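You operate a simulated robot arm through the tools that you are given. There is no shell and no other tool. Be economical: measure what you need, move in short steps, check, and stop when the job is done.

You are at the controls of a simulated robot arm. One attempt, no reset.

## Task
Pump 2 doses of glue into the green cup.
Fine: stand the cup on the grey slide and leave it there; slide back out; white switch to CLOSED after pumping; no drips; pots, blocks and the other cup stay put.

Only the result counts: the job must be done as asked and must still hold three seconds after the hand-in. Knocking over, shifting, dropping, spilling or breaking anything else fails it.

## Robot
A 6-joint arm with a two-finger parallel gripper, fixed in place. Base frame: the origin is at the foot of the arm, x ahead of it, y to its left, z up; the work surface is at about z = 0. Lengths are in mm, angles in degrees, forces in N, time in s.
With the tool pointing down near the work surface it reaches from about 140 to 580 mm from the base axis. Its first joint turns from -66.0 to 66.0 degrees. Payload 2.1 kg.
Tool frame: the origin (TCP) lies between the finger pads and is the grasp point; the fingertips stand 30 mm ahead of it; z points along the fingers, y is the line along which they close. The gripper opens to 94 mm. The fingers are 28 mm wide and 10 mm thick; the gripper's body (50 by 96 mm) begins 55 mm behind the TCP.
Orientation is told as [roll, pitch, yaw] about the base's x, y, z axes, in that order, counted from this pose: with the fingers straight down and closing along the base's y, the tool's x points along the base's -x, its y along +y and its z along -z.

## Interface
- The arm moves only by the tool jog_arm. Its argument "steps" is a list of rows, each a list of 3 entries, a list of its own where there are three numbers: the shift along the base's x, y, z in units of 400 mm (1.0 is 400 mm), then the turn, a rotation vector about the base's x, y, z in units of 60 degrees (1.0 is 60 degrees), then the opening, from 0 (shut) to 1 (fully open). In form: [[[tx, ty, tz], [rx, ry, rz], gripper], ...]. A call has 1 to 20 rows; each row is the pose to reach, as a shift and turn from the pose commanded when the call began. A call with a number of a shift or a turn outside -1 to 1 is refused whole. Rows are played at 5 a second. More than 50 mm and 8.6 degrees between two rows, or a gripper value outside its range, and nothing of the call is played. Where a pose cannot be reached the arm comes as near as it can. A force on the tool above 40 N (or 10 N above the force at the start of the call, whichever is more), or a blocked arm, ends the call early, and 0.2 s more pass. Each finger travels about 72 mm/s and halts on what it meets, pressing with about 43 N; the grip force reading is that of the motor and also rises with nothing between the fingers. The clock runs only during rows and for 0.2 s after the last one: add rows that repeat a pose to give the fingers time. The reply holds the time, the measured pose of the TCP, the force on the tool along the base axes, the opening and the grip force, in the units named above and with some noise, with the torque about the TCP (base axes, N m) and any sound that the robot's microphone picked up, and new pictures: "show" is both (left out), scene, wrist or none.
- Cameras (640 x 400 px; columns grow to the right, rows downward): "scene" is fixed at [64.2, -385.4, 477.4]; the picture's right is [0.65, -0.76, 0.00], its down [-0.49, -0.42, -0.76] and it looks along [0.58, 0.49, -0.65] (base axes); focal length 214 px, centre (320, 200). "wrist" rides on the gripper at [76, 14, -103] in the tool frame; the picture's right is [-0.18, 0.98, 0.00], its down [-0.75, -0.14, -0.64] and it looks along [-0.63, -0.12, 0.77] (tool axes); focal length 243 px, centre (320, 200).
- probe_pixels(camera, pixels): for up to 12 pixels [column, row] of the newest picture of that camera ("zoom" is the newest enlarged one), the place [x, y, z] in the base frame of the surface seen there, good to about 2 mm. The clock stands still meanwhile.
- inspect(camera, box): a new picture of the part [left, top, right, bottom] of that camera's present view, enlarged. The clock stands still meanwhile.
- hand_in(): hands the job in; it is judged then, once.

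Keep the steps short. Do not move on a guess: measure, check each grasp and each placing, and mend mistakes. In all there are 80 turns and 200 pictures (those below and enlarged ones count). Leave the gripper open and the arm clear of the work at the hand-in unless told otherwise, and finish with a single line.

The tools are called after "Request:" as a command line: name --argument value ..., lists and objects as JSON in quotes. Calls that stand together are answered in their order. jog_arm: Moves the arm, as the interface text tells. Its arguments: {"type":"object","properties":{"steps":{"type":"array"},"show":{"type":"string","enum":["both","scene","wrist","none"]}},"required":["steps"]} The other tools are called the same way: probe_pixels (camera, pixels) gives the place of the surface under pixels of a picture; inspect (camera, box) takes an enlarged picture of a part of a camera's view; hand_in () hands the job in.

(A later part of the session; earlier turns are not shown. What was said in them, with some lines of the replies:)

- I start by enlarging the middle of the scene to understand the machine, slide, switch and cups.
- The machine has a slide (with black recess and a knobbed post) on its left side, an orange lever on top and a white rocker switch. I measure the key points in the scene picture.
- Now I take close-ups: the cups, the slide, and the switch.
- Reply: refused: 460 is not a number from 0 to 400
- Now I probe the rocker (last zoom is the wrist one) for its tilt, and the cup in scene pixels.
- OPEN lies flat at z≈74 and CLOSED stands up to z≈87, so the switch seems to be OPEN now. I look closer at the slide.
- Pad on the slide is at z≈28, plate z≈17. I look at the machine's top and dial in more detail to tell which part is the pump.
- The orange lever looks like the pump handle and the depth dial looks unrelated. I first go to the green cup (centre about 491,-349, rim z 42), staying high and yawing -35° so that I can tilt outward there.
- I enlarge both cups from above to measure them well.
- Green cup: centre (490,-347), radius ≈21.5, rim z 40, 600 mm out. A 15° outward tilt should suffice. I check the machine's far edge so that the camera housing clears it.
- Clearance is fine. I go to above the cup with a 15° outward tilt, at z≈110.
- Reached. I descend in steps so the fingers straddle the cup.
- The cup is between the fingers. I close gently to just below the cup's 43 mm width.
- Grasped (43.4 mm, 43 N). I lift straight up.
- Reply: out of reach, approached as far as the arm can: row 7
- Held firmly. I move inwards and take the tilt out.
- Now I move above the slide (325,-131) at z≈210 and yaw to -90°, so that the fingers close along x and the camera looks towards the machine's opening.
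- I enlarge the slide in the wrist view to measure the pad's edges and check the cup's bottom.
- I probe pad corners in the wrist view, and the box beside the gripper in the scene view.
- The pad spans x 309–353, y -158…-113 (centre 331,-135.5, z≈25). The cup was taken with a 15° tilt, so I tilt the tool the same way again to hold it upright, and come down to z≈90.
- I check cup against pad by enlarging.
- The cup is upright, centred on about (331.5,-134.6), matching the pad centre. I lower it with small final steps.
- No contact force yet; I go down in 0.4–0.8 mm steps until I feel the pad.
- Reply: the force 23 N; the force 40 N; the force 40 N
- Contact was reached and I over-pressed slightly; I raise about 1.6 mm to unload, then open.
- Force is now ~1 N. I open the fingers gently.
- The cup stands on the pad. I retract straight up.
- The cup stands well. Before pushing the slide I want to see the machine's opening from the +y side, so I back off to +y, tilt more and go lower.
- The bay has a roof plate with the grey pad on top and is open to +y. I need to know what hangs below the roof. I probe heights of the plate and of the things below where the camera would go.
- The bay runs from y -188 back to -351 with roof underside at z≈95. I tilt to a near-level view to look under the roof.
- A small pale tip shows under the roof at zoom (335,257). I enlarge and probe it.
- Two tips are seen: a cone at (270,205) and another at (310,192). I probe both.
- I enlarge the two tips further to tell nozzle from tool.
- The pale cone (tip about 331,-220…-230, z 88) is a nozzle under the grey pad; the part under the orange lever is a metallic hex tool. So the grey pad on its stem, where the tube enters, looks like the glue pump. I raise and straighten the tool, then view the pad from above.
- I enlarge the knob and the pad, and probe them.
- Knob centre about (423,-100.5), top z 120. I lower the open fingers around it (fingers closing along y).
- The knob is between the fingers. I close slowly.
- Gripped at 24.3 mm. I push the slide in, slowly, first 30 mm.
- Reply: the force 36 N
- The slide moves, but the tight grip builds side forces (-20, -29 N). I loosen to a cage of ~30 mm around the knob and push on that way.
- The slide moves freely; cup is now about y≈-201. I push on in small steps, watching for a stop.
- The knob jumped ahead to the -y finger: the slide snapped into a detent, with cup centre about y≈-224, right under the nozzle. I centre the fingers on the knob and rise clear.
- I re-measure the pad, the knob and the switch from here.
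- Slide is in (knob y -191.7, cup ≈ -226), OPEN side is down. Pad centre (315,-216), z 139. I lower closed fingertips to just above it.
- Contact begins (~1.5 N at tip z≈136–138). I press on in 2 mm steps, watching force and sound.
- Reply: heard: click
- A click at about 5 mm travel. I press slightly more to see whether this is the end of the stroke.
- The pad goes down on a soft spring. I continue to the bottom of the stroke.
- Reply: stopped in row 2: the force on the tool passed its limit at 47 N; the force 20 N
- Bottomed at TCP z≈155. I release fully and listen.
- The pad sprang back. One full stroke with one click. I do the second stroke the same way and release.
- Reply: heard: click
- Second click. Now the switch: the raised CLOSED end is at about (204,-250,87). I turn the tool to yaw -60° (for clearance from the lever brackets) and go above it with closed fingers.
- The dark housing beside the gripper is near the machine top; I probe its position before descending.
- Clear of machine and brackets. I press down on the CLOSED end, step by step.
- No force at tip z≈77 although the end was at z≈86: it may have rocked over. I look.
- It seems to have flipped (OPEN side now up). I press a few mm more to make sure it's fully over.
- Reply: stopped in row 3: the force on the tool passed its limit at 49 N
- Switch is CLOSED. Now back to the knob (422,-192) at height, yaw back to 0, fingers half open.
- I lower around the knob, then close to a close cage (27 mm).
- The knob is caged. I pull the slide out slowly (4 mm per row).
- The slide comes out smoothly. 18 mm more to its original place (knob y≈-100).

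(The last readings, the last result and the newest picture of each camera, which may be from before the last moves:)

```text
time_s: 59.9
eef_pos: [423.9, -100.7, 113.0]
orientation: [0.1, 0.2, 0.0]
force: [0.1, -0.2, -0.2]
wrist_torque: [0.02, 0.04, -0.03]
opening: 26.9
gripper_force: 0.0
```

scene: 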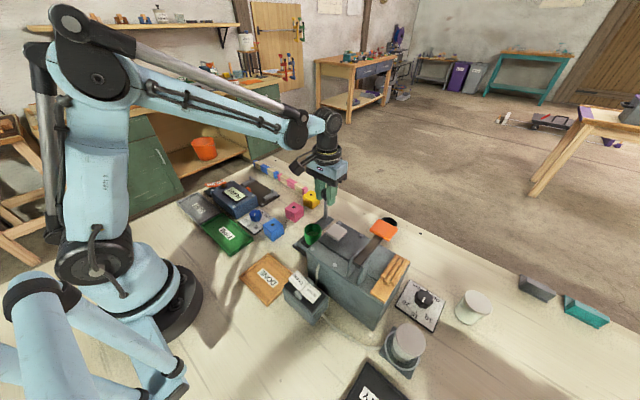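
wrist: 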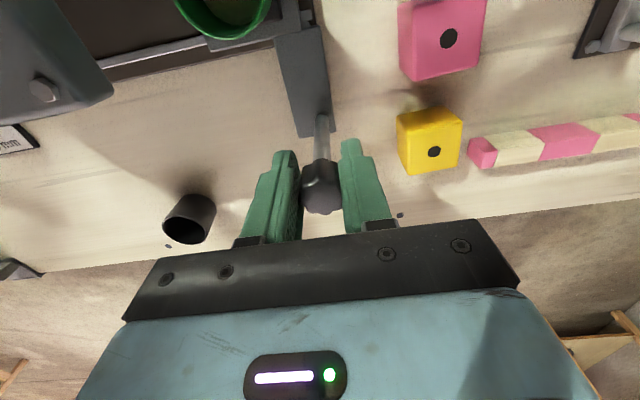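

I open, rise clear and move to where the wrist camera can look into the cup.

Request:
jog_arm --steps '[[[0, 0, 0], [0, 0, 0], 0.4], [[0, 0, 0], [0, 0, 0], 0.5], [[0, 0, 0.06], [0, 0, 0], 0.5], [[0, 0, 0.16], [0, 0, 0], 0.5], [[0, 0, 0.26], [0, 0, 0], 0.5], [[0, 0, 0.36], [0, 0, 0], 0.5], [[-0.08, -0.02, 0.4], [0, 0, 0], 0.5], [[-0.16, -0.06, 0.4], [0, 0, 0], 0.5], [[-0.23, -0.1, 0.4], [0, 0, 0], 0.5], [[-0.23, -0.1, 0.4], [0, 0, 0], 0.5]]'

Request:
inspect --camera "wrist" --box '[280, 50, 380, 130]'

Request:
inspect --camera "scene" --box '[280, 190, 350, 260]'

```text
time_s: 62.1
eef_pos: [329.5, -139.6, 272.4]
orientation: [-0.1, 0.2, 0.0]
force: [0.0, 0.5, 0.4]
wrist_torque: [0.02, -0.01, 0.0]
opening: 47.0
gripper_force: 0.1
```

scene: 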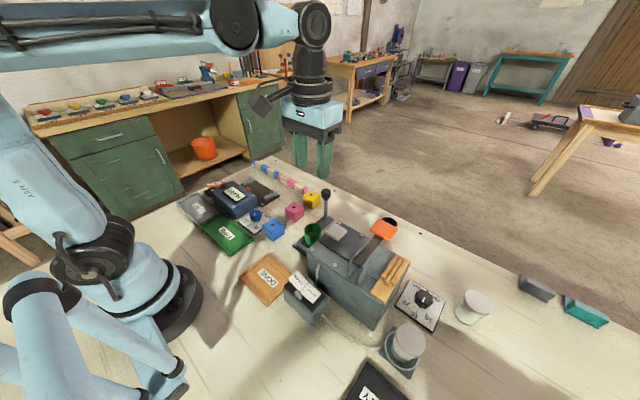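
wrist: 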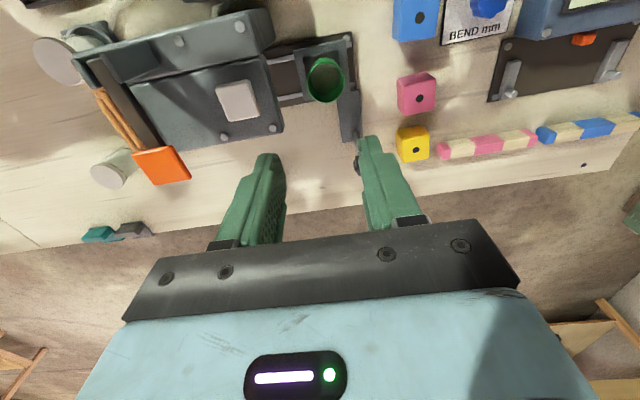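

```text
5.00 times, centred on (330, 90) of wrist
```

zoom: 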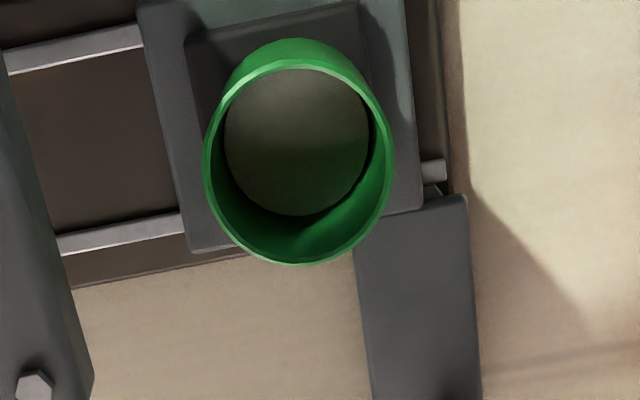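

```text
5.71 times, centred on (315, 225) of scene
```

zoom: 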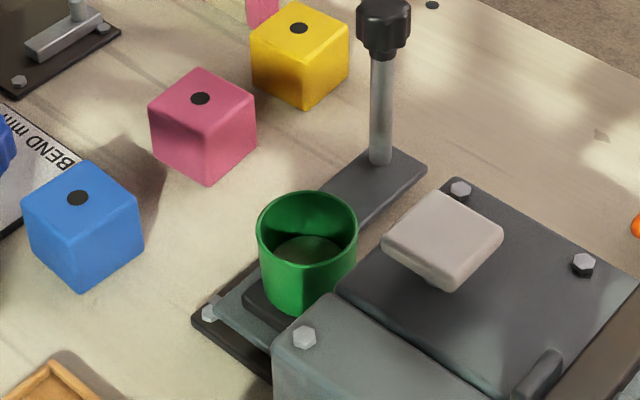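

There is glue in the cup. I probe glue level, slide position, switch, and look for drips.

Request:
probe_pixels --camera "wrist" --pixels '[[325, 78], [322, 85], [345, 70], [346, 84], [308, 58], [337, 55], [326, 101.5], [326, 59]]'

Request:
probe_pixels --camera "scene" --pixels '[[325, 193], [324, 215], [312, 234], [315, 234], [302, 283], [316, 294], [384, 228]]'

Request:
inspect --camera "wrist" --box '[230, 20, 370, 120]'

Request:
inspect --camera "scene" --box '[280, 260, 340, 320]'

```text
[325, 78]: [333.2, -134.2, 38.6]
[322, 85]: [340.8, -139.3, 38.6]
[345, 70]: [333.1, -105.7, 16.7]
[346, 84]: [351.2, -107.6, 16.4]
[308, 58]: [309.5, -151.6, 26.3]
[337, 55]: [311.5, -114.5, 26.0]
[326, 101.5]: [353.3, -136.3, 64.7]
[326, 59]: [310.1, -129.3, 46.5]
```

```text
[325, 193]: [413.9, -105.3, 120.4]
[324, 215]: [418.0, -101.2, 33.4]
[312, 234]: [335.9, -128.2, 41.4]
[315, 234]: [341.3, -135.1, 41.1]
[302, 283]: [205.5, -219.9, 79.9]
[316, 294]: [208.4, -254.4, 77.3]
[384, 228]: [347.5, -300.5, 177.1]
```

```text
4.00 times, centred on (300, 70) of wrist
```

zoom: 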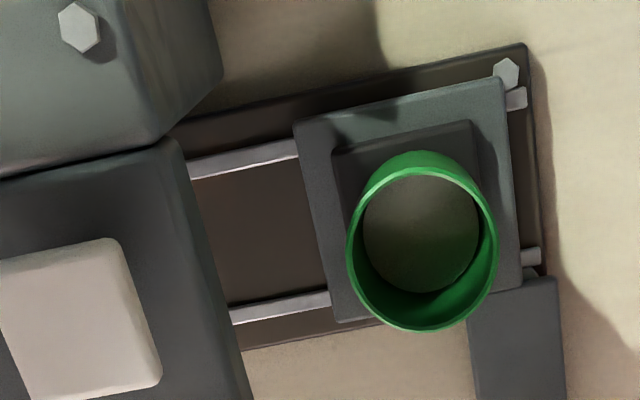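

```text
6.67 times, centred on (310, 290) of scene
```

zoom: 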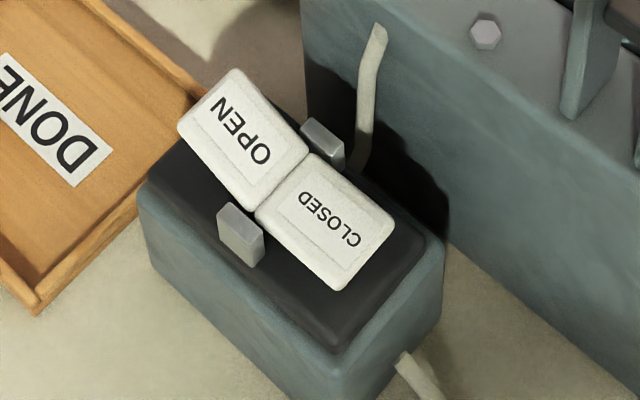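

Glue lies about 10 mm deep in the upright cup. The slide is back at its starting place, CLOSED is pressed and I see no drips. I open the gripper fully, raise the arm clear and take a last look.

Request:
jog_arm --steps '[[[-0.05, 0, 0.05], [0, 0, 0], 0.8], [[-0.12, 0, 0.12], [0, 0, 0], 1.0], [[-0.2, 0, 0.18], [0, 0, 0], 1.0], [[-0.25, 0, 0.2], [0, 0, 0], 1.0], [[-0.25, 0, 0.2], [0, 0, 0], 1.0]]'

```text
time_s: 63.3
eef_pos: [229.9, -139.9, 352.3]
orientation: [0.0, 0.1, 0.1]
force: [0.4, 0.6, -0.1]
wrist_torque: [-0.02, -0.02, -0.01]
opening: 93.9
gripper_force: 0.1
```

scene: 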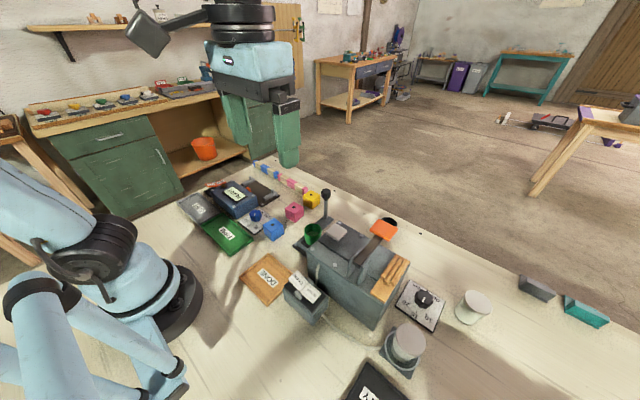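
wrist: 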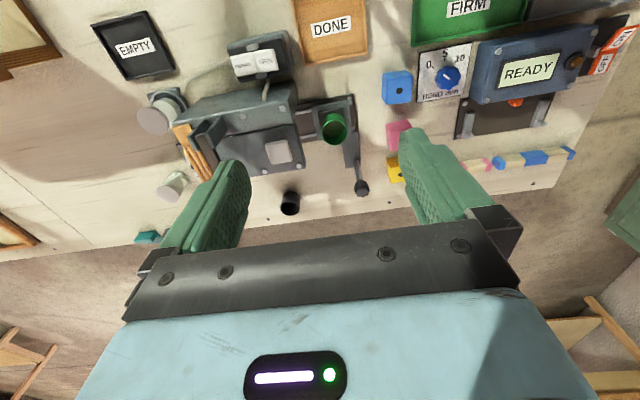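

All is in place, so I hand in.

Request:
hand_in

```text
The job is handed in.
```

I gave the pump two full strokes (one click each) into the green cup, which stands on the grey slide; the slide is back out, the switch is at CLOSED, I saw no drips, and the job is handed in.
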